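You operate a simulated robot arm through the tools that you are given. There is no shell and no other tool.

You run a simulated robot arm. Do the job below in one go: nothing can be reset, and whatever is moved stays where it is left.

Task
Blow cover 27 dry all round on the turning plate, then shut the air off.
Fine: air box in the orange holder before the valve opens; turn the plate through TWO, THREE and FOUR; leave the other wet covers. Set down upright: yellow air box.
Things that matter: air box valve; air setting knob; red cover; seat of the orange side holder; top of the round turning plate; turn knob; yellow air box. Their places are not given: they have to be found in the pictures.

Only the result counts: the job must be done as asked and must still hold three seconds after the hand-in. Knocking over, shifting, dropping, spilling or breaking anything else fails it. A push-on lid holds only when it is set on centred and level and pressed home; a screw cap is set on level and turned clockwise until tight.

Robot
A 6-joint arm with a two-finger gripper, fixed in place. Base frame: the origin is on the floor under the middle of its stand, x ahead of it, y to its left, z up; the work surface is at about z = 0.88. Lengths are in m, angles in rad, forces in N, time in s.
It reaches about 1.417 m from its shoulder. Its first joint turns from -2.897 to 2.897 rad. Payload 3.43 kg.
The tool frame sits at the grasp point between the pads (the TCP): z along the fingers, y along the line on which they close. The tips reach 0.02 m beyond it. The gripper opens to 0.19 m; its body begins 0.248 m behind the TCP.
Orientation is told as [roll, pitch, yaw] about the base's x, y, z axes, in that order, counted from this pose: with the fingers straight down and closing along the base's y, the tool's x points along the base's -x, its y along +y and its z along -z.

Tools
- The arm moves only by the tool nudge_tool. Its arguments are lists of equal length, an entry for each row: "slide": the shift along the base's x, y, z in m, a list of three; "rot": the turn, a rotation vector about the base's x, y, z in rad, a list of three. In form: {"slide": [[dx, dy, dz], ...], "rot": [[ax, ay, az], ...]}. A call has 1 to 20 rows; each row shifts and turns the commanded pose from where the row before left it. "fingers" is the closure in counts, from 0 (fully open) to 255 (shut), set as the call begins (left out, the last holds). A row lasts 0.2 s, in which the tool goes at most 0.05 m and 0.15 rad; a call with a longer step from one row to the next is refused whole, and so is a gripper value outside its range. Where a pose cannot be reached the arm comes as near as it can. A force on the tool above 90 N (or 10 N above the force at the start of the call, whichever is more), or a blocked arm, ends the call early, and 0.2 s more pass. The fingers move at their own pace (about 0.153 m/s each) and stop on an object; they squeeze with about 39 N. The grip force told is the motor's: it shows also when the fingers shut on nothing. Time passes only in rows, and 0.2 s behind the last, so rows that do not move let the fingers close. It gives the time, the measured TCP pose, the force on the tool (base axes), the opening and the grip force at its end, in the units of the frame above (readings bear some noise), with the torque about the TCP (base axes, N m) and any sound that the robot's microphone picked up.
- Cameras (640 x 400 px; columns grow to the right, rows downward): "scene" is fixed at [0.2184, -0.6509, 1.4655]; the picture's right is [0.77, -0.64, 0.00], its down [-0.39, -0.48, -0.78] and it looks along [0.50, 0.60, -0.62] (base axes); focal length 336 px, centre (320, 200). "wrist" rides on the gripper at [0.07, -0.008, -0.288] in the tool frame; the picture's right is [0.12, 0.99, 0.00], its down [-0.96, 0.11, -0.25] and it looks along [-0.25, 0.03, 0.97] (tool axes); focal length 261 px, centre (320, 200).
- capture(camera): a new picture of that camera. It takes no simulated time.
- slide_trunk(by): moves the trunk up (or, below 0, down) by that many m; the arm rides with it, the base frame stays. It gives what a move gives, with no picture.
- measure_at(camera, pixels): for up to 12 pixels [column, row] of the newest picture of that camera ("zoom" is the newest enlarged one), the place [x, y, z] in the base frame of the surface seen there, good to about 0.003 m. It takes no simulated time.
- zoom(camera, box): a new picture of the part [left, top, right, bottom] of that camera's present view, enlarged. It takes no simulated time.
- finish_job(): hands the job in; it is judged then, once.

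Open the gripper and draw the arm clear of the work before you hand the job in, unless the task says otherwise.

The tools are called after "Request:" as name(argument=value, ...) on one line, values as JSON. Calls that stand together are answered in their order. nudge_tool: Moves the arm, as the interface text tells. Its arguments: {"type":"object","properties":{"slide":{"type":"array","items":{"type":"array","items":{"type":"number"}}},"rot":{"type":"array","items":{"type":"array","items":{"type":"number"}}},"fingers":{"type":"number"}},"required":["slide","rot"]} The other tools are called the same way: slide_trunk (by) moves the trunk up or down; capture (camera) takes a picture; measure_at (camera, pixels) gives the place of the surface under pixels of a picture; zoom (camera, box) takes an enlarged picture of a part of a camera's view; finish_job () hands the job in.

At the start:

```text
clock: 0.0
tcp_pos: [0.584, 0.1335, 1.1639]
tool_rot: [0.0, 0.0, 0.003]
contact_force: [-0.1, -0.1, 0.0]
moment: [-0.01, 0.03, 0.01]
opening: 0.19
gripper_force: 0.0
trunk travel left (down, up): [-0.275, 0.165]
```

scene: 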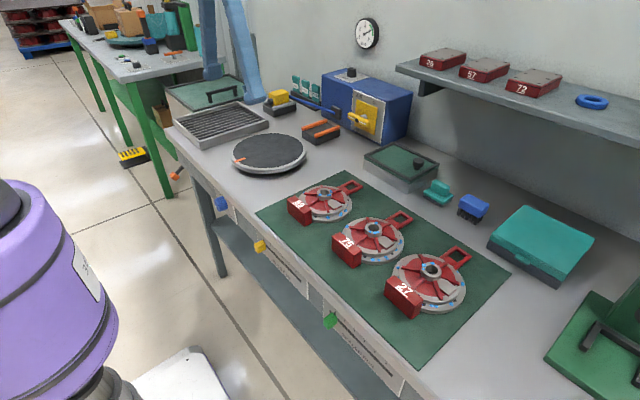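
wrist: 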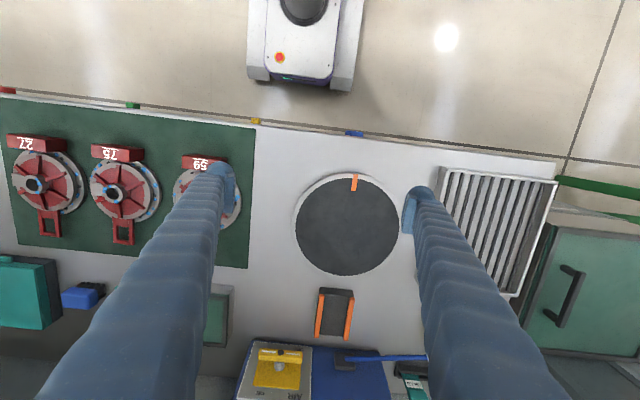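

The scene shows three wet covers (59, 75, 27), a round plate near (268,155), an orange holder near (322,132), and a yellow block near (280,100) with a blue box at (365,105). I'll zoom in on the important regions first.

Request:
zoom(camera="scene", box=[220, 50, 420, 175])

Request:
zoom(camera="scene", box=[320, 220, 520, 345])

Request:
zoom(camera="wrist", box=[220, 270, 460, 400])

Request:
zoom(camera="wrist", box=[270, 150, 430, 290])

```text
3.20 times, centred on (320, 112) of scene
```

zoom: 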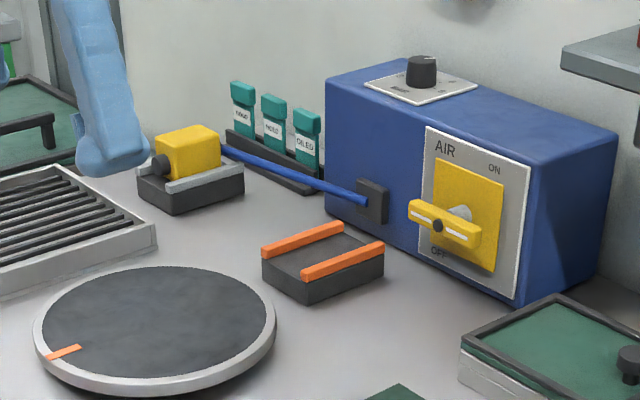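

```text
3.20 times, centred on (420, 282) of scene
```

zoom: 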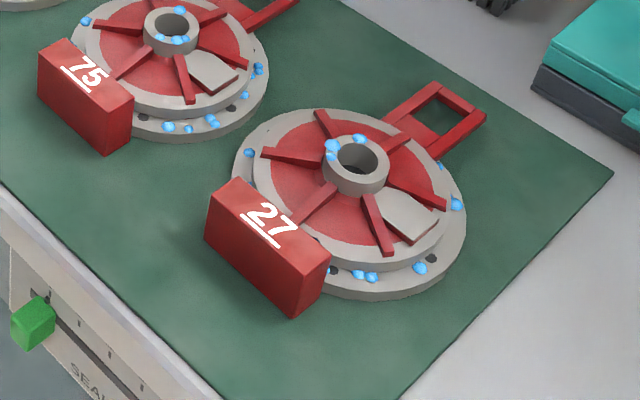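

```text
2.67 times, centred on (340, 335) of wrist
```

zoom: 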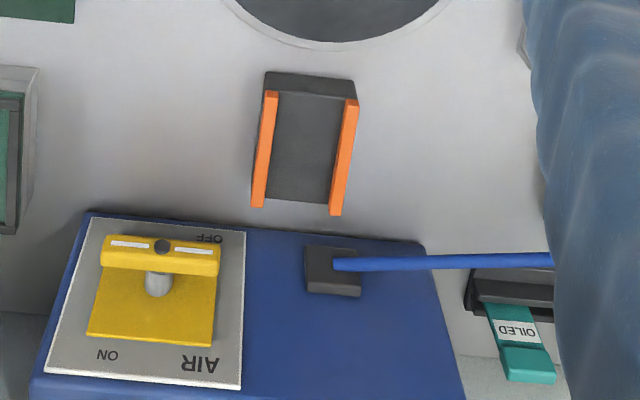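

```text
2.86 times, centred on (350, 220) of wrist
```

zoom: 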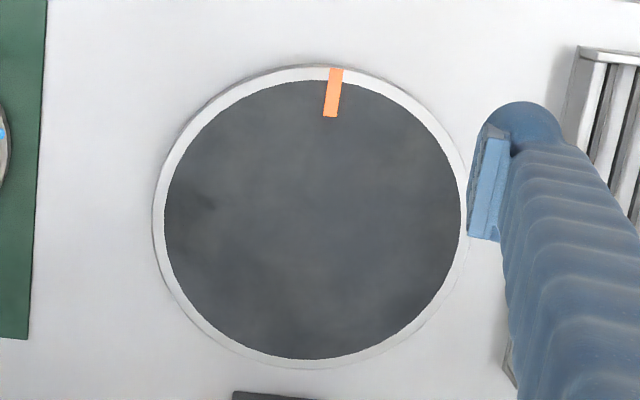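

Front-edge knobs blue (221,202), yellow (260,246) and green (330,320) have labels, and the blue box has a knob on top at (351,75). I'll zoom in on each of these.

Request:
zoom(camera="scene", box=[190, 170, 290, 270])

Request:
zoom(camera="scene", box=[250, 220, 400, 380])

Request:
zoom(camera="scene", box=[320, 60, 380, 100])

Request:
zoom(camera="scene", box=[255, 75, 345, 145])

Request:
zoom(camera="scene", box=[220, 125, 320, 190])

```text
4.00 times, centred on (240, 220) of scene
```

zoom: 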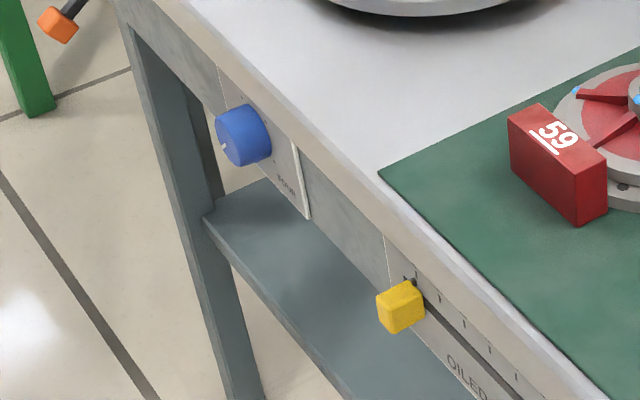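

```text
2.50 times, centred on (325, 300) of scene
```

zoom: 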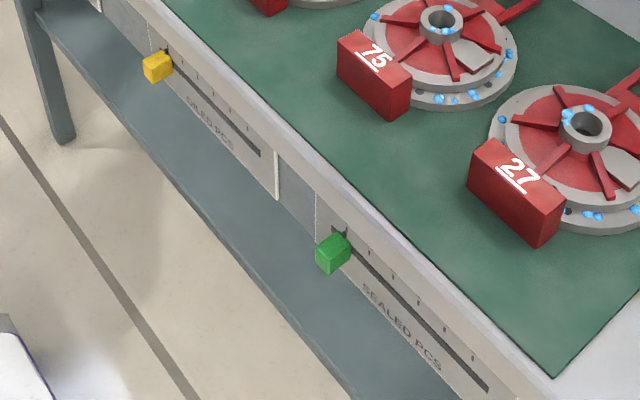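

```text
10.00 times, centred on (350, 80) of scene
```

zoom: 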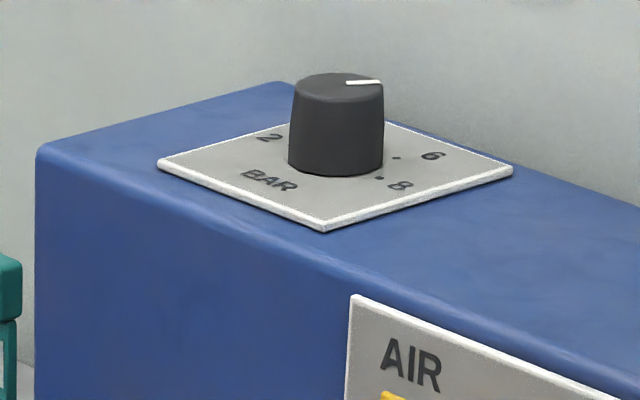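

```text
5.71 times, centred on (300, 110) of scene
```

zoom: 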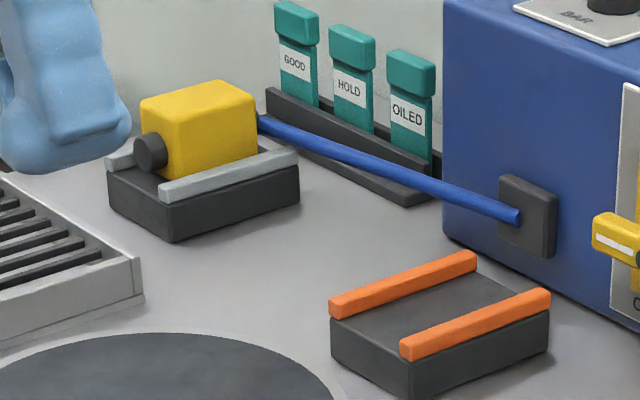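

```text
6.15 times, centred on (270, 158) of scene
```

zoom: 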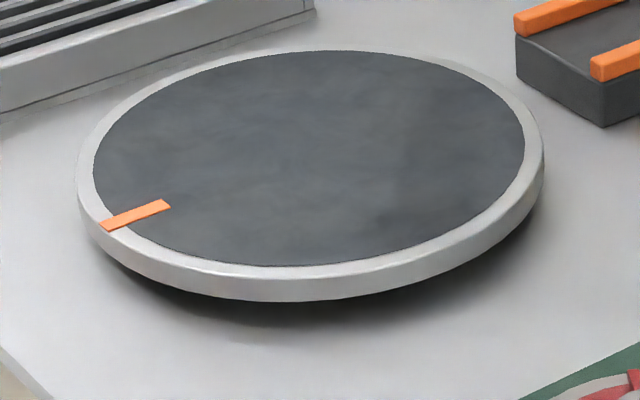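

The blue front knob at (221,202) looks like the turn knob. I'll measure key points in the scene and look closer at other regions for more labels.

Request:
zoom(camera="scene", box=[205, 185, 275, 230])

Request:
zoom(camera="scene", box=[335, 5, 405, 55])

Request:
zoom(camera="scene", box=[400, 30, 640, 180])

Request:
zoom(camera="scene", box=[350, 130, 640, 310])

Request:
measure_at(camera="scene", pixels=[[268, 155], [240, 161], [221, 202], [322, 132], [280, 97], [365, 112], [351, 74], [430, 270], [403, 291], [455, 257], [300, 180], [250, 150]])

```text
8.89 times, centred on (240, 208) of scene
```

zoom: 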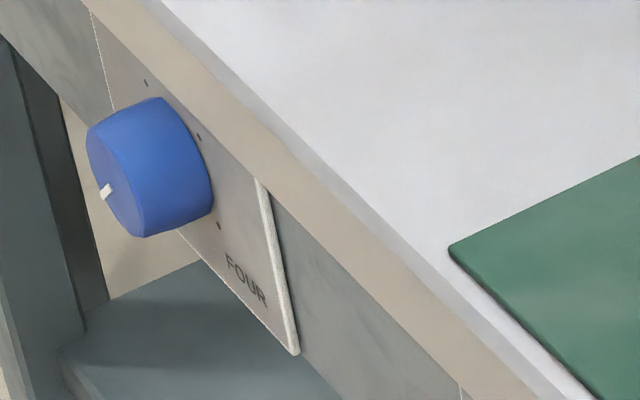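

```text
8.00 times, centred on (370, 30) of scene
```

zoom: 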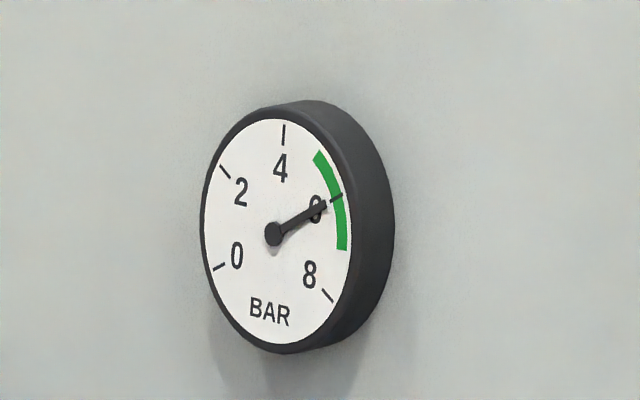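

```text
2.67 times, centred on (520, 105) of scene
```

zoom: 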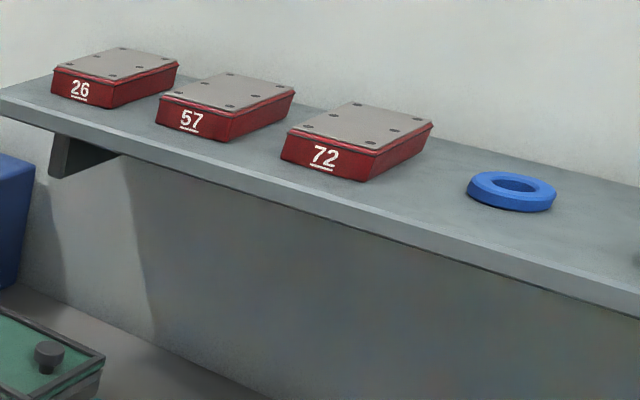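

```text
2.21 times, centred on (495, 220) of scene
```

zoom: 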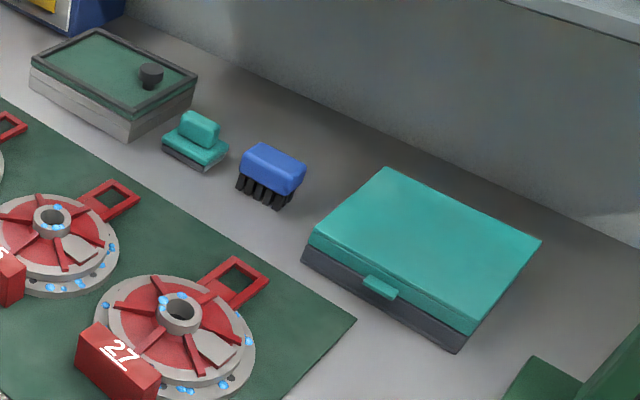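

```text
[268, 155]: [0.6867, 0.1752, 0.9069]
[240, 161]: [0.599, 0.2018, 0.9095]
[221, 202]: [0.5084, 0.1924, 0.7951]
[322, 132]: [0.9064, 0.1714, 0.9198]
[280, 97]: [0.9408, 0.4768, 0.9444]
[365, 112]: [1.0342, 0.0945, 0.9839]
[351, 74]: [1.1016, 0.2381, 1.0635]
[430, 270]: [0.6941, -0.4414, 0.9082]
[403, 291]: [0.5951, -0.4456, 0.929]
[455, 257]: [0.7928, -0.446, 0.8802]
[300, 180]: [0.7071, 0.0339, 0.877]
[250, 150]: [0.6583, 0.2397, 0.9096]
```

The gauge at (370,30) reads 6 bar, inside the green band, so the air setting already looks right. I'll move the arm over cover 27 (measured around [0.694,-0.446]) at the same safe height to get a closer wrist view.

Request:
nudge_tool(slide=[[0.004, -0.048, 0], [0.004, -0.048, 0], [0.004, -0.048, 0], [0.004, -0.048, 0], [0.004, -0.048, 0], [0.004, -0.048, 0], [0.004, -0.048, 0], [0.004, -0.048, 0], [0.004, -0.048, 0], [0.004, -0.048, 0], [0.004, -0.048, 0], [0.002, -0.048, 0]], rot=[[0, 0, 0], [0, 0, 0], [0, 0, 0], [0, 0, 0], [0, 0, 0], [0, 0, 0], [0, 0, 0], [0, 0, 0], [0, 0, 0], [0, 0, 0], [0, 0, 0], [0, 0, 0]])

Request:
capture(camera="wrist")

Request:
capture(camera="scene")

```text
clock: 2.6
tcp_pos: [0.6286, -0.4426, 1.1657]
tool_rot: [0.0, 0.001, 0.002]
contact_force: [-0.7, -0.5, 0.4]
moment: [0.05, -0.03, 0.03]
opening: 0.1901
gripper_force: 0.0
trunk travel left (down, up): [-0.275, 0.165]
```

```text
taken
```

wrist: 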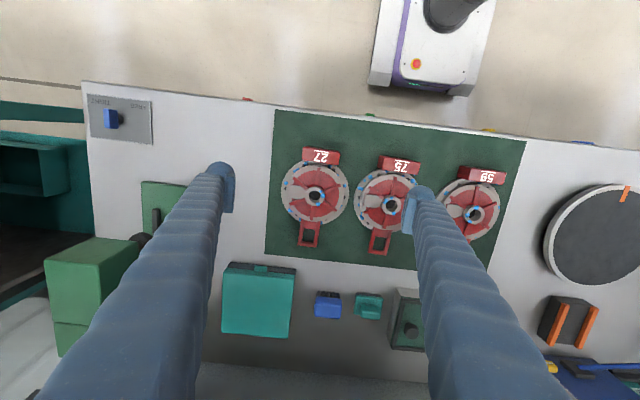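

```text
taken
```

scene: 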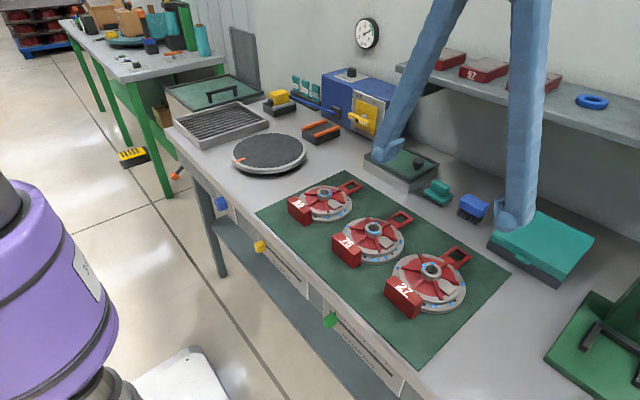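

The wrist view shows cover 27 at (315,190) and another panel with a blue switch at (118,118). I'll zoom in on both and measure the cover.

Request:
zoom(camera="wrist", box=[80, 80, 170, 150])

Request:
zoom(camera="wrist", box=[265, 140, 365, 255])

Request:
measure_at(camera="zoom", pixels=[[316, 210], [270, 200], [350, 200], [320, 205]])

Request:
zoom(camera="scene", box=[380, 230, 480, 330])

```text
5.71 times, centred on (125, 115) of wrist
```

zoom: 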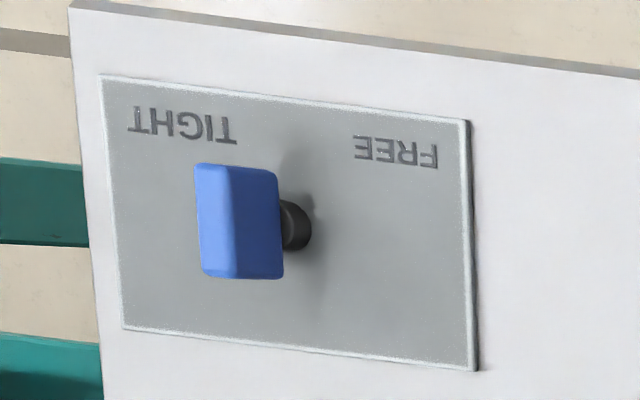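

```text
3.48 times, centred on (315, 198) of wrist
```

zoom: 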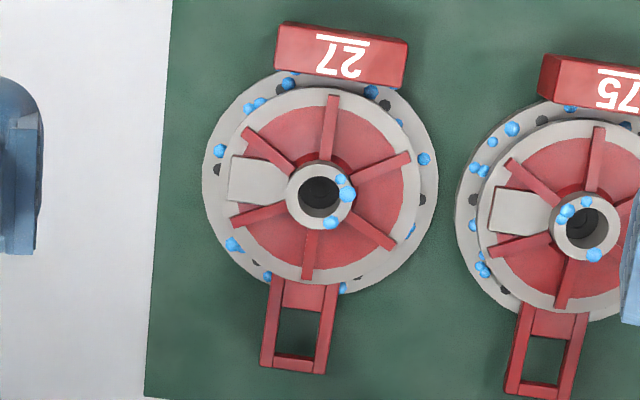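

```text
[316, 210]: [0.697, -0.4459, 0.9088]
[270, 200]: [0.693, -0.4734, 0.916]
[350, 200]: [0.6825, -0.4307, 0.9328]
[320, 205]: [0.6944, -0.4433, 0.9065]
```

```text
4.00 times, centred on (430, 280) of scene
```

zoom: 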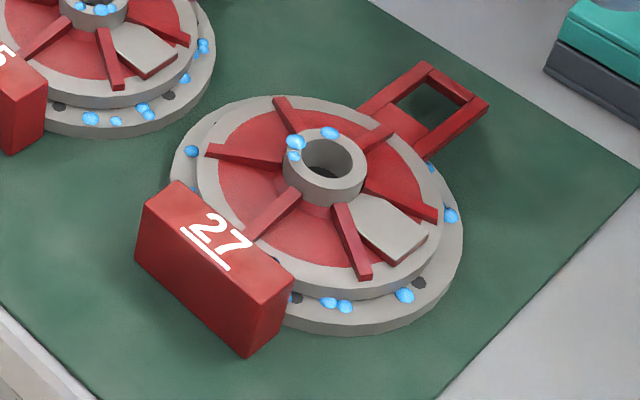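

I'll measure the cover's hub, flange, tag and handle in the wrist zoom, re-taking that zoom so pixel coordinates match.

Request:
zoom(camera="wrist", box=[265, 140, 365, 255])

Request:
measure_at(camera="zoom", pixels=[[292, 195], [350, 208], [318, 168], [320, 225], [208, 185], [432, 210], [320, 110], [320, 275], [284, 45], [400, 60], [292, 362], [340, 55]])

```text
3.48 times, centred on (315, 198) of wrist
```

zoom: 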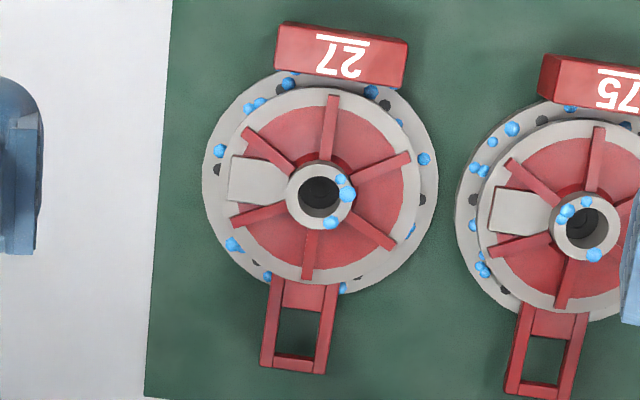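

```text
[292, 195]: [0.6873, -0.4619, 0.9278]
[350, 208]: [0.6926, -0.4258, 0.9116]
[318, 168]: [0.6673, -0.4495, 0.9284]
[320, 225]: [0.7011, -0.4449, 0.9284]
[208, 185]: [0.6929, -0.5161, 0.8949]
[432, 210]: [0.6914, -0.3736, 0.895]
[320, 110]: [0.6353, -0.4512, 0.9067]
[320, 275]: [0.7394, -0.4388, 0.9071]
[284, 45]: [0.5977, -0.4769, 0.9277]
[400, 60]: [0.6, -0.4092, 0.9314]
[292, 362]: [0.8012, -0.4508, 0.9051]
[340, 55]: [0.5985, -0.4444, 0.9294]
```

Cover 27: hub top z≈0.928, centre about (0.686,-0.444), inner disc z≈0.907, flange z≈0.895. I'll lower to get a closer view to judge rib heights and the hub's exact centre.

Request:
nudge_tool(slide=[[0.01, 0, -0.045], [0.01, 0, -0.045], [0.01, 0, -0.04], [0.005, 0, -0.015]], rot=[[0, 0, 0], [0, 0, 0], [0, 0, 0], [0, 0, 0]])

Request:
capture(camera="wrist")

Request:
zoom(camera="wrist", box=[250, 110, 400, 290])

```text
clock: 3.6
tcp_pos: [0.6663, -0.4412, 1.0222]
tool_rot: [0.0, 0.002, 0.0]
contact_force: [0.7, 0.4, 0.9]
moment: [0.06, 0.0, -0.03]
opening: 0.1899
gripper_force: 0.1
trunk travel left (down, up): [-0.275, 0.165]
```

```text
taken
```

wrist: 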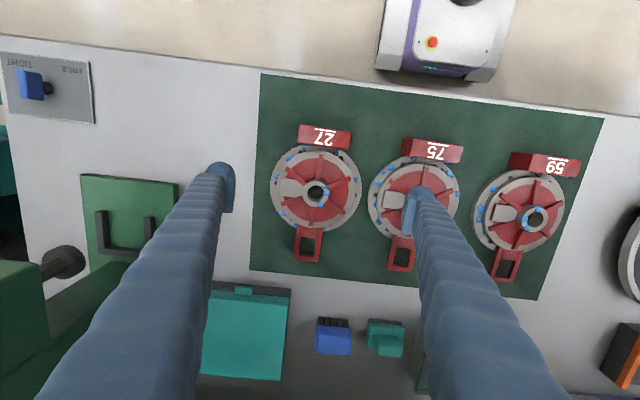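

```text
2.22 times, centred on (325, 200) of wrist
```

zoom: 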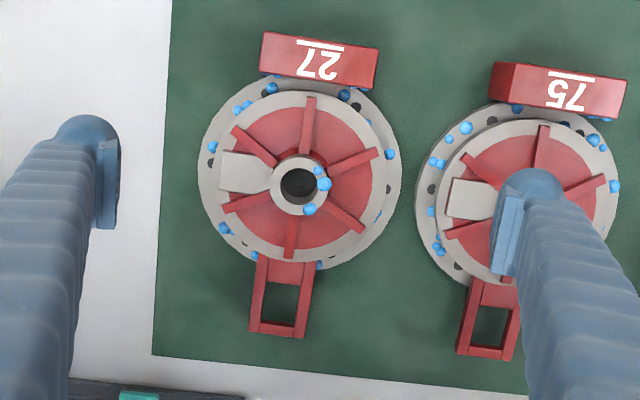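

I'll measure rib tops, the pad, and the hub rim in this zoom to decide the grip angle and depth.

Request:
measure_at(camera="zoom", pixels=[[309, 115], [309, 140], [360, 162], [345, 215], [291, 235], [245, 203], [255, 145], [245, 172], [298, 160], [298, 210], [275, 185], [340, 185]])

Request:
measure_at(camera="zoom", pixels=[[330, 140], [270, 225], [360, 190], [285, 130], [320, 230], [298, 163], [279, 185], [320, 200], [282, 200], [312, 166], [110, 200], [105, 150]])

```text
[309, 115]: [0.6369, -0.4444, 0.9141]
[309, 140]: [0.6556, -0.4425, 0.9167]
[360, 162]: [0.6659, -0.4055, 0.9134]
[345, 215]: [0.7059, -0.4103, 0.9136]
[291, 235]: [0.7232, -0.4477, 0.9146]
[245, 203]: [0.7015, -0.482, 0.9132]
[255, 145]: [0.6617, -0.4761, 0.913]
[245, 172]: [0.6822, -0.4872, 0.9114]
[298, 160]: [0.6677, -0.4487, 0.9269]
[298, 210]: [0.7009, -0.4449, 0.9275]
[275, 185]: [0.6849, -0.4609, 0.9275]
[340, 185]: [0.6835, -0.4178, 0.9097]
```

```text
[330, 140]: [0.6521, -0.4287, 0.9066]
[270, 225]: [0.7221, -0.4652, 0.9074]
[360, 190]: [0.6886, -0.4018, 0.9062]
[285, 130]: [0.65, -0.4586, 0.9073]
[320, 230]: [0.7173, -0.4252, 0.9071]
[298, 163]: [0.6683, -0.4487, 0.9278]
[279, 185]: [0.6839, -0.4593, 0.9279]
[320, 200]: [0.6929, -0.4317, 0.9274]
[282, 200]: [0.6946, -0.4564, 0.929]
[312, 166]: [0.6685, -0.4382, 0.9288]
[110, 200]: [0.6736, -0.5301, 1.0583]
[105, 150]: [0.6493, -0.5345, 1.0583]
```

Hub centre is about (0.685,-0.445), radius ≈0.019, rim z≈0.928, and rib tops ≈0.914–0.917. I'll check the finger tip dimensions with the cameras before choosing the grip.

Request:
capture(camera="scene")

Request:
zoom(camera="scene", box=[360, 120, 560, 330])

Request:
zoom(camera="wrist", box=[190, 150, 260, 220])

```text
taken
```

scene: 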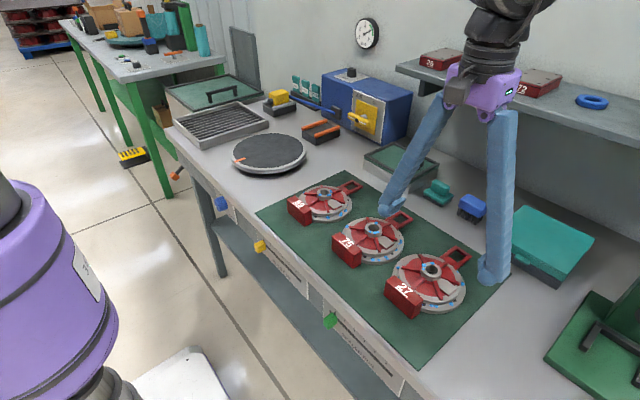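

```text
1.90 times, centred on (460, 225) of scene
```

zoom: 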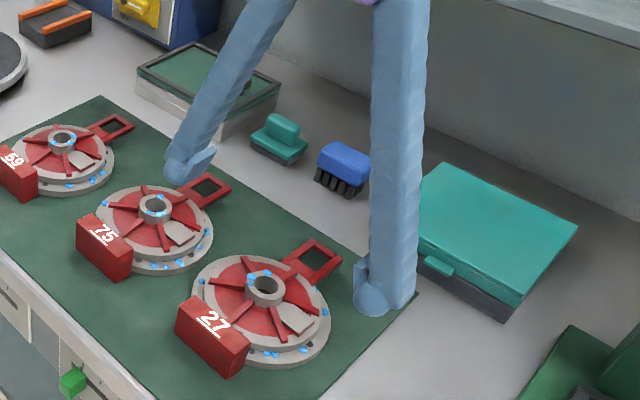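

```text
5.71 times, centred on (225, 185) of wrist
```

zoom: 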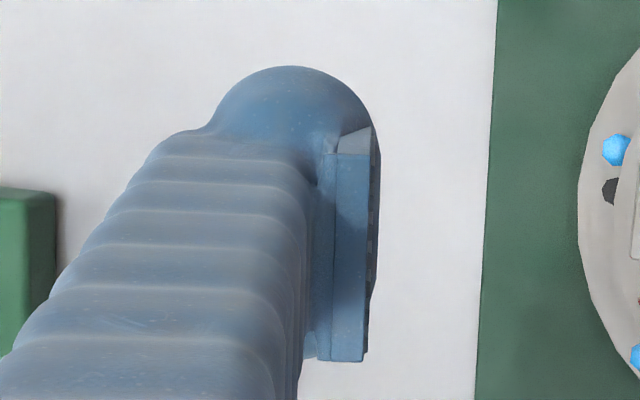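

The fingers are thick sleeves with flat pads at the tips. I'll measure the pad extents precisely in this zoom.

Request:
measure_at(camera="zoom", pixels=[[350, 160], [350, 250], [345, 355], [325, 345], [372, 200], [375, 250], [372, 130], [300, 80], [290, 100], [360, 150]])

Request:
zoom(camera="scene", box=[450, 220, 530, 300])

Request:
zoom(camera="scene", box=[360, 170, 440, 250])

```text
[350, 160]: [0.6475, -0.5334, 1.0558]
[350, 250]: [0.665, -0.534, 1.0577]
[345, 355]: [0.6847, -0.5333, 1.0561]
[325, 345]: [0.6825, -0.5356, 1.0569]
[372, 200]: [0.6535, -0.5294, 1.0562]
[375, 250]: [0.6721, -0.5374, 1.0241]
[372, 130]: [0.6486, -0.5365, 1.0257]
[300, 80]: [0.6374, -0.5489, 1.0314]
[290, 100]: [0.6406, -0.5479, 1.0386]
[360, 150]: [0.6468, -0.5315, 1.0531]
```

```text
5.00 times, centred on (490, 260) of scene
```

zoom: 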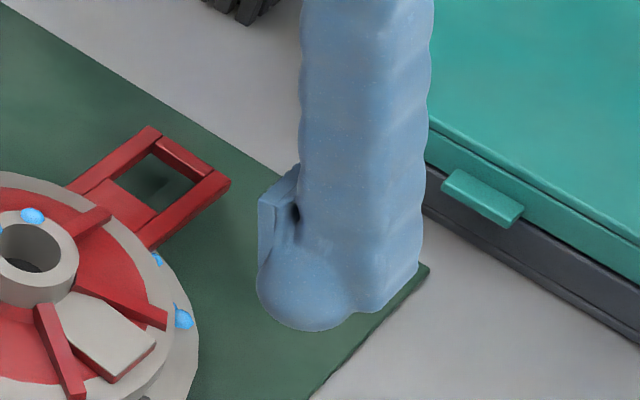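

```text
5.00 times, centred on (400, 210) of scene
```

zoom: 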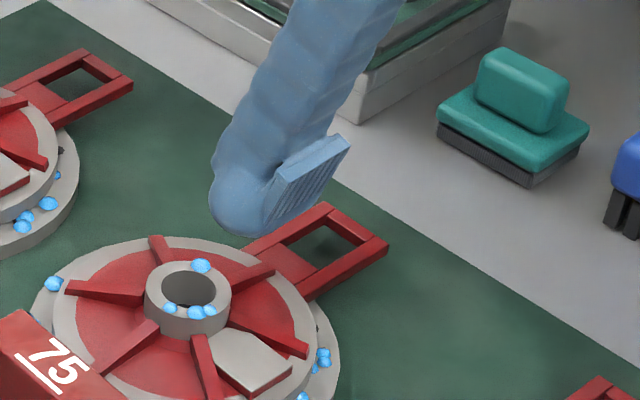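

Pads are ≈0.038 m wide, so they must stay above the ribs (z≈0.917), leaving about 10 mm of hub to grip. I'll turn the gripper 90° so it closes along the tag–handle line (x), keeping the cover's weight balanced in the grip plane, and partly close the fingers while staying high.

Request:
nudge_tool(slide=[[0.002, -0.0003, 0], [0.002, -0.0003, 0], [0.002, -0.0003, 0], [0.002, -0.0003, 0], [0.002, -0.0003, 0], [0.002, -0.0003, 0], [0.002, -0.0003, 0], [0.002, -0.0003, 0], [0.002, -0.0003, 0], [0.001, -0.0003, 0], [0, -0.001, 0]], rot=[[0, 0, 0.1428], [0, 0, 0.1428], [0, 0, 0.1428], [0, 0, 0.1428], [0, 0, 0.1428], [0, 0, 0.1428], [0, 0, 0.1428], [0, 0, 0.1428], [0, 0, 0.1428], [0, 0, 0.1428], [0, 0, 0.1428]], fingers=170)

Request:
capture(camera="wrist")

Request:
zoom(camera="wrist", box=[240, 120, 400, 280])

```text
clock: 6.0
tcp_pos: [0.6851, -0.4463, 1.0197]
tool_rot: [0.003, -0.001, 1.575]
contact_force: [-0.1, -0.1, 0.5]
moment: [-0.03, -0.04, 0.0]
opening: 0.0634
gripper_force: 0.0
trunk travel left (down, up): [-0.275, 0.165]
```

```text
taken
```

wrist: 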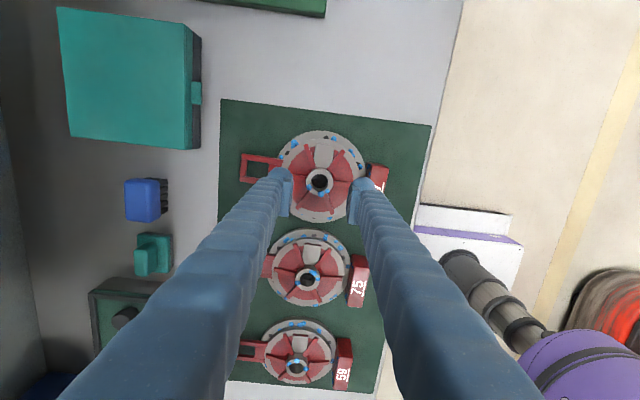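

```text
2.50 times, centred on (320, 200) of wrist
```

zoom: 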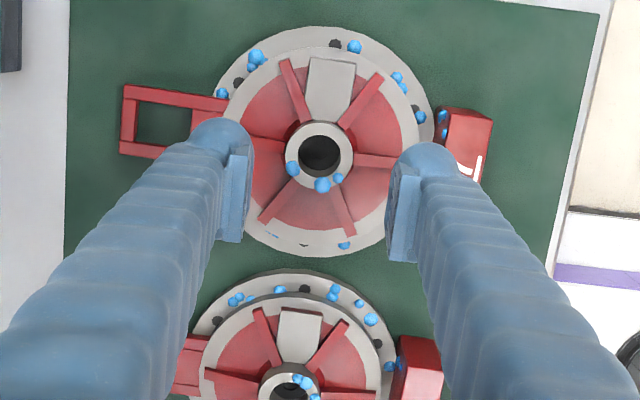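

Opening reads 0.063 as commanded. I'll measure the hub rim and tag edges from this view for centring.

Request:
measure_at(camera="zoom", pixels=[[290, 150], [349, 150], [320, 128], [345, 170], [300, 178], [447, 112], [445, 130], [320, 75], [320, 230], [236, 200], [400, 210], [443, 165]])

```text
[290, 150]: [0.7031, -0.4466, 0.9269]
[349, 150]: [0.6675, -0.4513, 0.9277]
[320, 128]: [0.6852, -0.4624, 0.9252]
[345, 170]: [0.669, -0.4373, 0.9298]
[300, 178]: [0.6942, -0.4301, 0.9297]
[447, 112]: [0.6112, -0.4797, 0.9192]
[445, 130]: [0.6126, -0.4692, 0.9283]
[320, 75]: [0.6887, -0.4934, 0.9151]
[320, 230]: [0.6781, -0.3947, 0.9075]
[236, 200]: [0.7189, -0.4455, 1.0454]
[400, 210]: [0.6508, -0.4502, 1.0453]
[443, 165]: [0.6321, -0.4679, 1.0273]
```

Hub centre confirmed at (0.685,-0.4455); the tag's inner edge is x≈0.612. I'll narrow the opening to ~0.052 and descend to TCP z≈0.948 (tips at 0.928), then check.

Request:
nudge_tool(slide=[[0, 0.0005, 0], [0, 0, -0.03], [0, 0, -0.025], [0, 0, -0.015], [0, 0, -0.003]], rot=[[0, 0, 0], [0, 0, 0], [0, 0, 0], [0, 0, 0], [0, 0, 0]], fingers=185)

Request:
zoom(camera="scene", box=[370, 210, 490, 320])

Request:
zoom(camera="wrist", box=[260, 140, 380, 260])

```text
clock: 7.2
tcp_pos: [0.6848, -0.4449, 0.945]
tool_rot: [0.003, 0.0, 1.57]
contact_force: [-0.3, 0.0, -0.3]
moment: [0.04, 0.02, -0.01]
opening: 0.0523
gripper_force: 0.0
trunk travel left (down, up): [-0.275, 0.165]
```

```text
3.64 times, centred on (430, 265) of scene
```

zoom: 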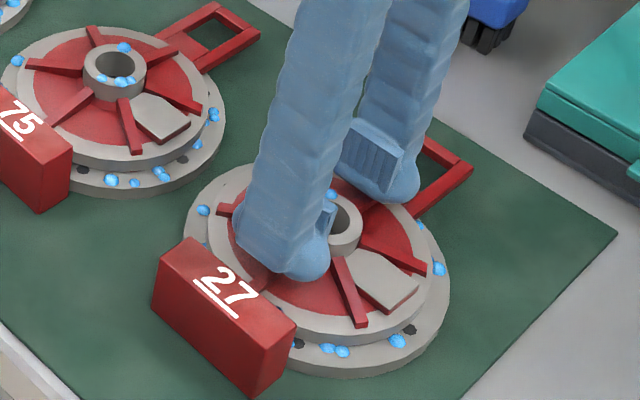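

```text
3.33 times, centred on (320, 200) of wrist
```

zoom: 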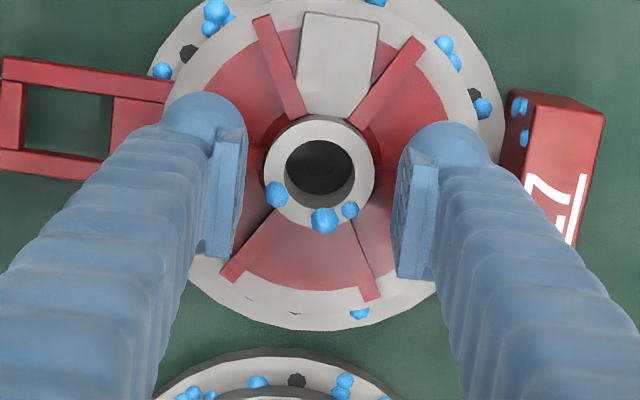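

The fingers straddle the hub symmetrically with tips at about z 0.925. I'll descend about 7 mm more in small steps watching force, keeping the tips just above the ribs.

Request:
nudge_tool(slide=[[0, 0, -0.003], [0, 0, -0.003], [0, 0, -0.001], [0, 0, 0]], rot=[[0, 0, 0], [0, 0, 0], [0, 0, 0], [0, 0, 0]])

Request:
zoom(camera="scene", box=[390, 225, 470, 295])

```text
clock: 8.2
tcp_pos: [0.684, -0.4444, 0.9401]
tool_rot: [0.002, 0.0, 1.57]
contact_force: [0.6, 0.5, 0.3]
moment: [0.01, 0.02, -0.02]
opening: 0.0521
gripper_force: 0.2
trunk travel left (down, up): [-0.275, 0.165]
```

```text
5.71 times, centred on (430, 260) of scene
```

zoom: 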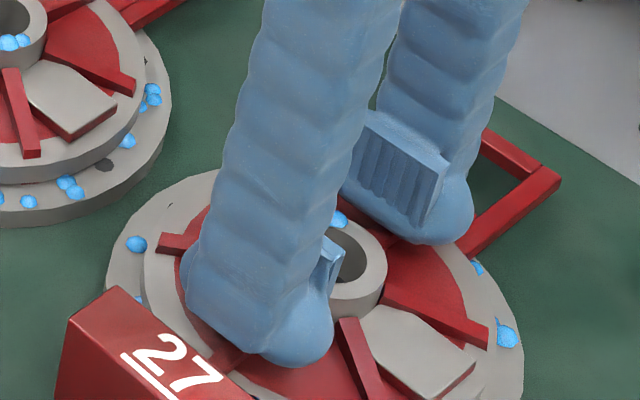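

Let me measure the pad's lower edge relative to the hub rim in this zoom to know the engagement.

Request:
measure_at(camera="zoom", pixels=[[348, 190], [420, 222], [428, 215], [425, 240], [450, 235], [390, 140], [360, 245], [300, 360], [240, 365], [370, 120]])

```text
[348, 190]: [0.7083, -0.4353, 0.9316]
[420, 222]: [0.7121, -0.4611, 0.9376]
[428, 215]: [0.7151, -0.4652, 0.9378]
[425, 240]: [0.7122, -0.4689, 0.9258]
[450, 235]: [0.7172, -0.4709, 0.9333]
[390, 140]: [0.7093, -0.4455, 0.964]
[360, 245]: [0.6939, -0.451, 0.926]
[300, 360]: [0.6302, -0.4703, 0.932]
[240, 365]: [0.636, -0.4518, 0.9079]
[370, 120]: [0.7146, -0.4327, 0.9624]
```

I'll close the fingers on the hub here and see at what opening they stop.

Request:
nudge_tool(slide=[[0, 0, 0], [0, 0, 0], [0, 0, 0]], rot=[[0, 0, 0], [0, 0, 0], [0, 0, 0]], fingers=255)

Request:
zoom(camera="scene", box=[390, 225, 470, 295])

Request:
zoom(camera="wrist", box=[260, 140, 380, 260])

```text
clock: 9.0
tcp_pos: [0.6854, -0.4446, 0.9467]
tool_rot: [-0.008, 0.006, 1.571]
contact_force: [1.2, -3.3, 71.7]
moment: [0.18, 0.32, -0.06]
opening: 0.0061
gripper_force: 34.4
trunk travel left (down, up): [-0.275, 0.165]
```

```text
5.71 times, centred on (430, 260) of scene
```

zoom: 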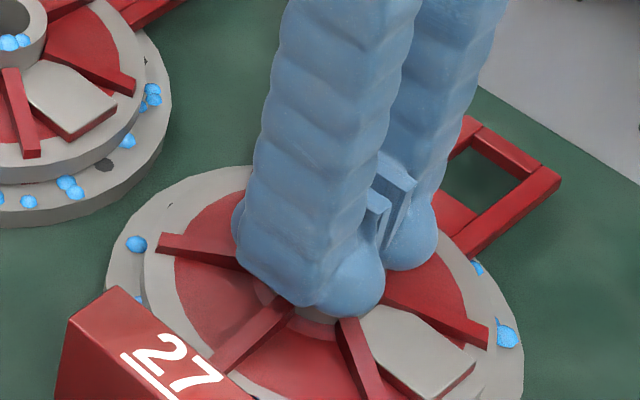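

```text
3.33 times, centred on (320, 200) of wrist
```

zoom: 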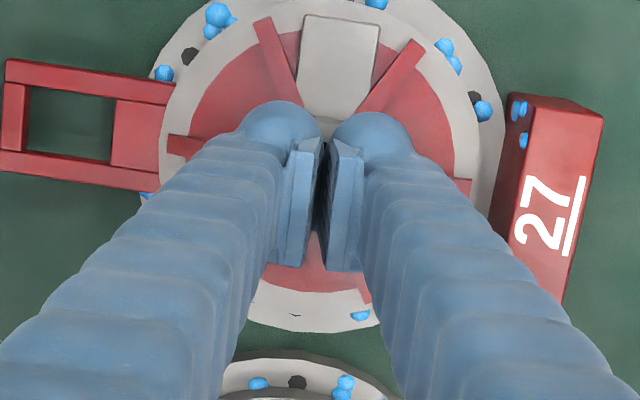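

The fingers rode up over the hub (71.7 N upward, opening 0.006) – the rounded tips are below the pads, so this grip is too shallow. I'll lift straight up to relieve the load, then open.

Request:
nudge_tool(slide=[[0, 0, 0.012], [0, 0, 0.02], [0, 0, 0.04], [0, 0, 0.04]], rot=[[0, 0, 0], [0, 0, 0], [0, 0, 0], [0, 0, 0]])

Request:
capture(camera="scene")

Request:
zoom(camera="scene", box=[395, 170, 455, 230])

Request:
zoom(camera="scene", box=[370, 220, 490, 330])

```text
clock: 10.0
tcp_pos: [0.6844, -0.4431, 1.0509]
tool_rot: [0.001, 0.001, 1.57]
contact_force: [-0.5, 0.3, 0.8]
moment: [-0.03, -0.05, 0.01]
opening: 0.0001
gripper_force: 34.4
trunk travel left (down, up): [-0.275, 0.165]
```

```text
taken
```

scene: 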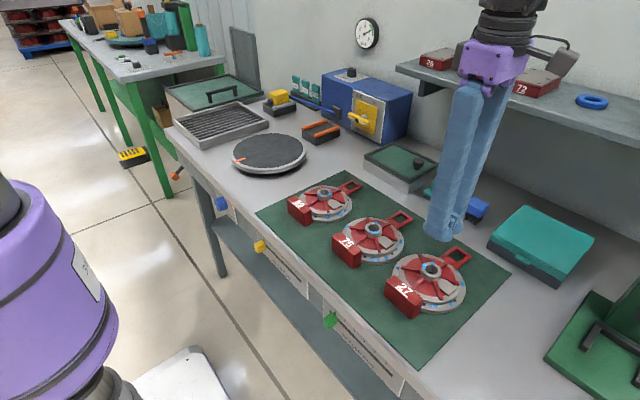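

```text
6.67 times, centred on (425, 200) of scene
```

zoom: 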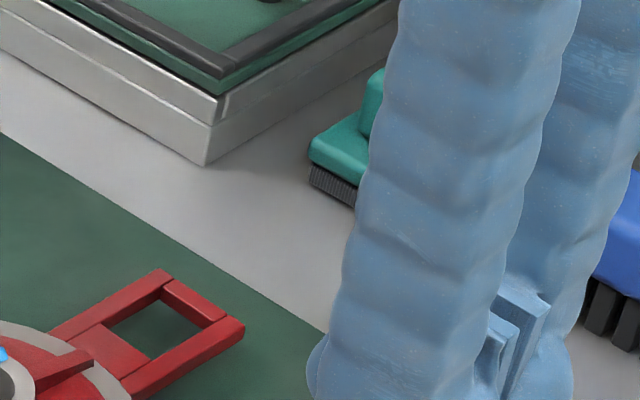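

```text
3.64 times, centred on (430, 275) of scene
```

zoom: 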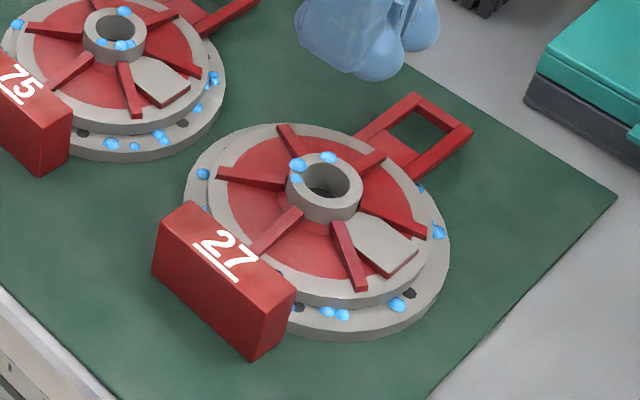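

The cover is undisturbed. I'll open the fingers and look closely at the fingertip shape.

Request:
nudge_tool(slide=[[0, 0, 0.02], [0, 0, 0], [0, 0, 0]], rot=[[0, 0, 0], [0, 0, 0], [0, 0, 0]], fingers=130)

Request:
zoom(camera="scene", box=[395, 170, 495, 250])

Request:
zoom(camera="wrist", box=[240, 140, 400, 260])

```text
clock: 10.8
tcp_pos: [0.6836, -0.4467, 1.0721]
tool_rot: [0.001, 0.001, 1.571]
contact_force: [0.5, 0.2, 0.1]
moment: [0.03, 0.0, 0.03]
opening: 0.093
gripper_force: 0.1
trunk travel left (down, up): [-0.275, 0.165]
```

```text
5.00 times, centred on (445, 210) of scene
```

zoom: 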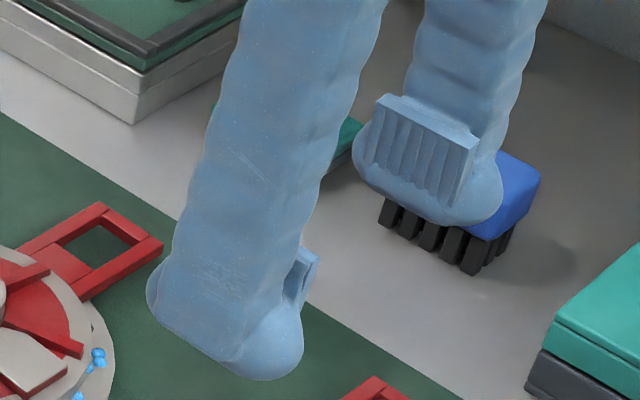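

```text
3.33 times, centred on (320, 200) of wrist
```

zoom: 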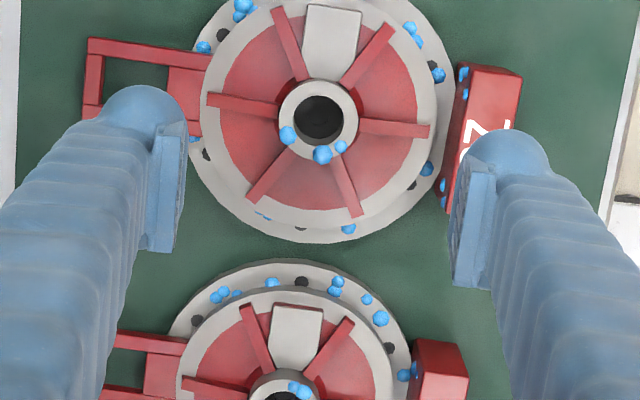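

Now the far fingertip's pad is clearly visible. I'll measure pad corners and the rounded tip's lowest points to get the geometry relative to the TCP (z=1.072).

Request:
zoom(camera="scene", box=[445, 180, 505, 220])

Request:
measure_at(camera="scene", pixels=[[470, 191], [489, 200], [469, 202], [485, 210], [478, 206], [480, 213], [490, 212], [468, 206], [485, 214]])

```text
10.00 times, centred on (475, 200) of scene
```

zoom: 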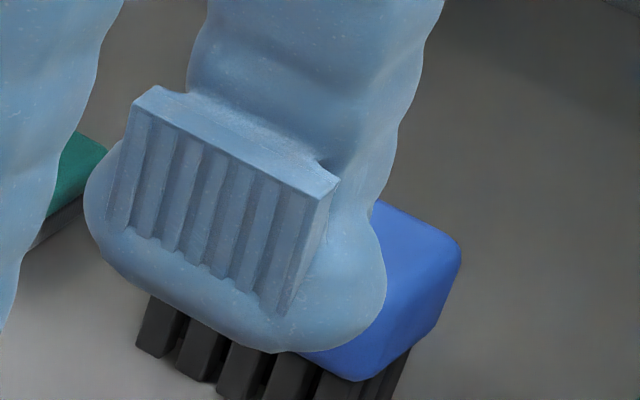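

```text
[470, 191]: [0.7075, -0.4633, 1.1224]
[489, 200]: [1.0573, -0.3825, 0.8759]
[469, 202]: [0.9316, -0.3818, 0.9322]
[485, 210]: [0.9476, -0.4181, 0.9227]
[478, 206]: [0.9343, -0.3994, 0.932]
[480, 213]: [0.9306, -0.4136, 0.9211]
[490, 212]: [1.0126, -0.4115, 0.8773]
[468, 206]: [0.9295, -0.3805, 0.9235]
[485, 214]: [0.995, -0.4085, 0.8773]
```

I need to use the newest zoom picture's pixels; measuring there now.

Request:
measure_at(camera="zoom", pixels=[[135, 112], [325, 190], [112, 222], [282, 305], [200, 262], [235, 278], [270, 345], [190, 310], [110, 255], [230, 300], [220, 150], [340, 330]])

```text
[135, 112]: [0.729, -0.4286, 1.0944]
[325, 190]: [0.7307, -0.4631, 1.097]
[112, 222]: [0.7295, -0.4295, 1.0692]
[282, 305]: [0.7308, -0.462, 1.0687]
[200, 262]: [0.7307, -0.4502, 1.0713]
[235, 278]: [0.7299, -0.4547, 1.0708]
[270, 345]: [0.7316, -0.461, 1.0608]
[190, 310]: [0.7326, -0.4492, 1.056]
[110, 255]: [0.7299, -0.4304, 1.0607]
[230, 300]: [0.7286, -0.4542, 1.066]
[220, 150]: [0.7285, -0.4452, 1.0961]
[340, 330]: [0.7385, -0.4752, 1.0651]
```

Pads begin ~2 mm above... i.e. only near the TCP, with rounded tips 20 mm below, so the hub is too short for a vertical grip above the ribs. The tall "27" block (≈0.07 × 0.027 × 0.045) offers full flat faces at its two ends; I'll turn back 90° and go above it to measure and test that grip.

Request:
nudge_tool(slide=[[-0.008, 0, 0], [-0.008, 0, 0], [-0.008, 0, 0], [-0.008, 0, 0], [-0.008, 0, 0], [-0.008, 0, 0], [-0.008, 0, 0], [-0.008, 0, 0], [-0.008, 0, 0], [-0.008, 0, 0], [-0.005, 0, 0]], rot=[[0, 0, -0.1428], [0, 0, -0.1428], [0, 0, -0.1428], [0, 0, -0.1428], [0, 0, -0.1428], [0, 0, -0.1428], [0, 0, -0.1428], [0, 0, -0.1428], [0, 0, -0.1428], [0, 0, -0.1428], [0, 0, -0.1428]], fingers=95)

Request:
capture(camera="wrist")

Request:
zoom(camera="wrist", box=[250, 140, 390, 270])

```text
clock: 13.2
tcp_pos: [0.5999, -0.4455, 1.0725]
tool_rot: [0.001, 0.0, -0.001]
contact_force: [0.9, 0.0, -0.3]
moment: [0.01, -0.04, -0.02]
opening: 0.1191
gripper_force: 0.0
trunk travel left (down, up): [-0.275, 0.165]
```

```text
taken
```

wrist: 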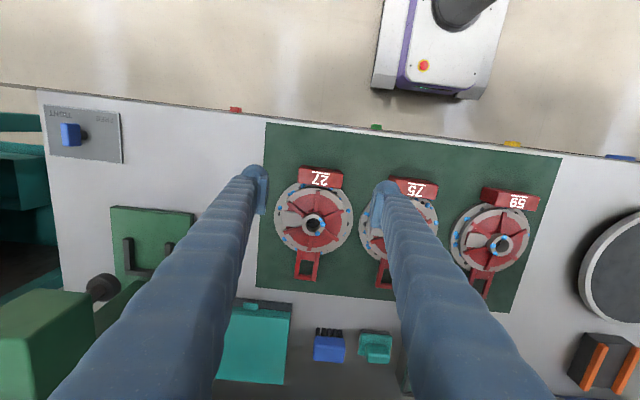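

```text
3.08 times, centred on (320, 205) of wrist
```

zoom: 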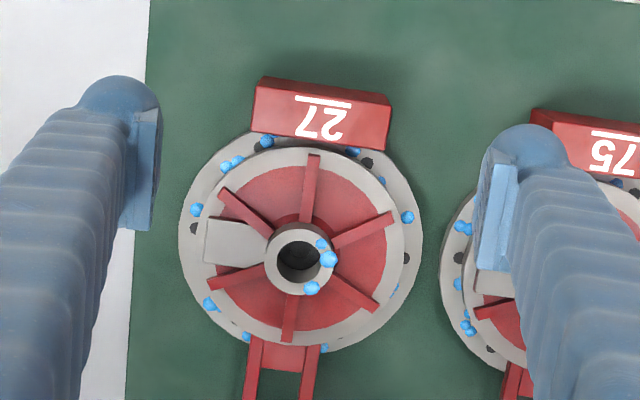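

I'll measure the tag's edges and the neighbouring cover 75's tag for finger clearance.

Request:
measure_at(camera="zoom", pixels=[[260, 92], [257, 130], [388, 108], [384, 145], [320, 95], [320, 138], [322, 86], [532, 125], [545, 118], [300, 285], [300, 232], [300, 330]])

Request:
measure_at(camera="wrist", pixels=[[402, 190], [340, 190], [290, 180], [350, 170], [325, 160], [300, 190]])

```text
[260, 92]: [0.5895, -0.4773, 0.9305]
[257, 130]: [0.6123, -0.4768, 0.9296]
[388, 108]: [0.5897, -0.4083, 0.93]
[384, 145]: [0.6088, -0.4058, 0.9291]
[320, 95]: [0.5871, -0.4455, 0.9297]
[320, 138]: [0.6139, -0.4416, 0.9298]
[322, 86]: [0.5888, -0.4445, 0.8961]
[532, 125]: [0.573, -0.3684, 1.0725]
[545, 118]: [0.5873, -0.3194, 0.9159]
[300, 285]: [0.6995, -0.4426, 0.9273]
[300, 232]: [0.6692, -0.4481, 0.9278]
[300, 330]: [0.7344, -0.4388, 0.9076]
```

```text
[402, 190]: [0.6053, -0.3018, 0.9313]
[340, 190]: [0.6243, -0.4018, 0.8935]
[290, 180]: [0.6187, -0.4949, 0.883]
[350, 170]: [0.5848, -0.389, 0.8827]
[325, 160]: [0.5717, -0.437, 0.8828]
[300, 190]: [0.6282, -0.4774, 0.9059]
```

Tag 27: x 0.587–0.614, y −0.479…−0.405, top z 0.930, mat z 0.883; the gap to tag 75 is ~0.08, enough for a finger. I'll set the opening to ~0.10 and descend on the tag's ends.

Request:
nudge_tool(slide=[[-0.001, 0.004, 0], [0, 0, -0.04], [0, 0, -0.04], [0, 0, -0.04], [0, 0, -0.02], [0, 0, 0]], rot=[[0, 0, 0], [0, 0, 0], [0, 0, 0], [0, 0, 0], [0, 0, 0], [0, 0, 0]], fingers=121)

Request:
zoom(camera="scene", box=[350, 230, 460, 330])

Request:
zoom(camera="wrist", box=[230, 130, 410, 270])

```text
clock: 14.6
tcp_pos: [0.5981, -0.4399, 0.9318]
tool_rot: [0.002, 0.0, 0.002]
contact_force: [0.5, 0.4, 0.6]
moment: [-0.03, -0.02, -0.02]
opening: 0.1001
gripper_force: 0.0
trunk travel left (down, up): [-0.275, 0.165]
```

```text
4.00 times, centred on (405, 280) of scene
```

zoom: 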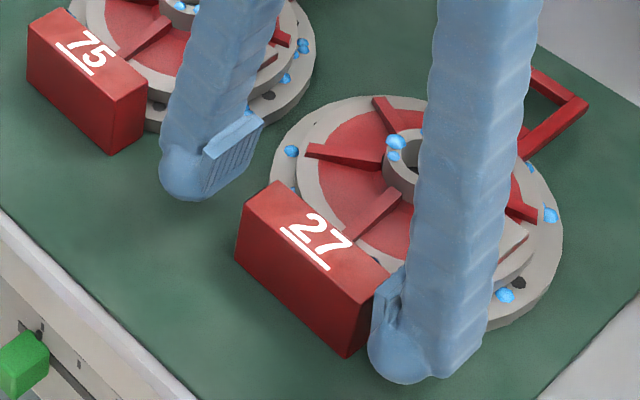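

```text
2.86 times, centred on (320, 200) of wrist
```

zoom: 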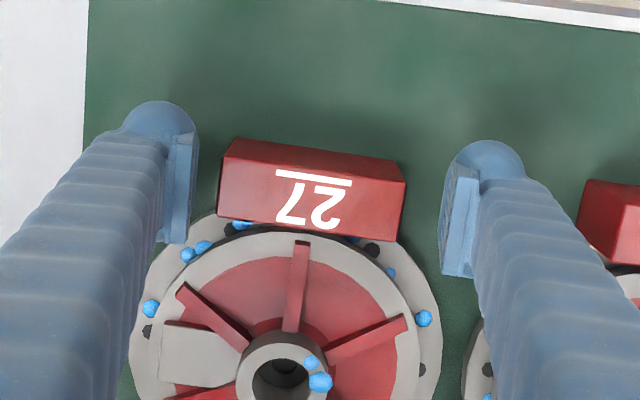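

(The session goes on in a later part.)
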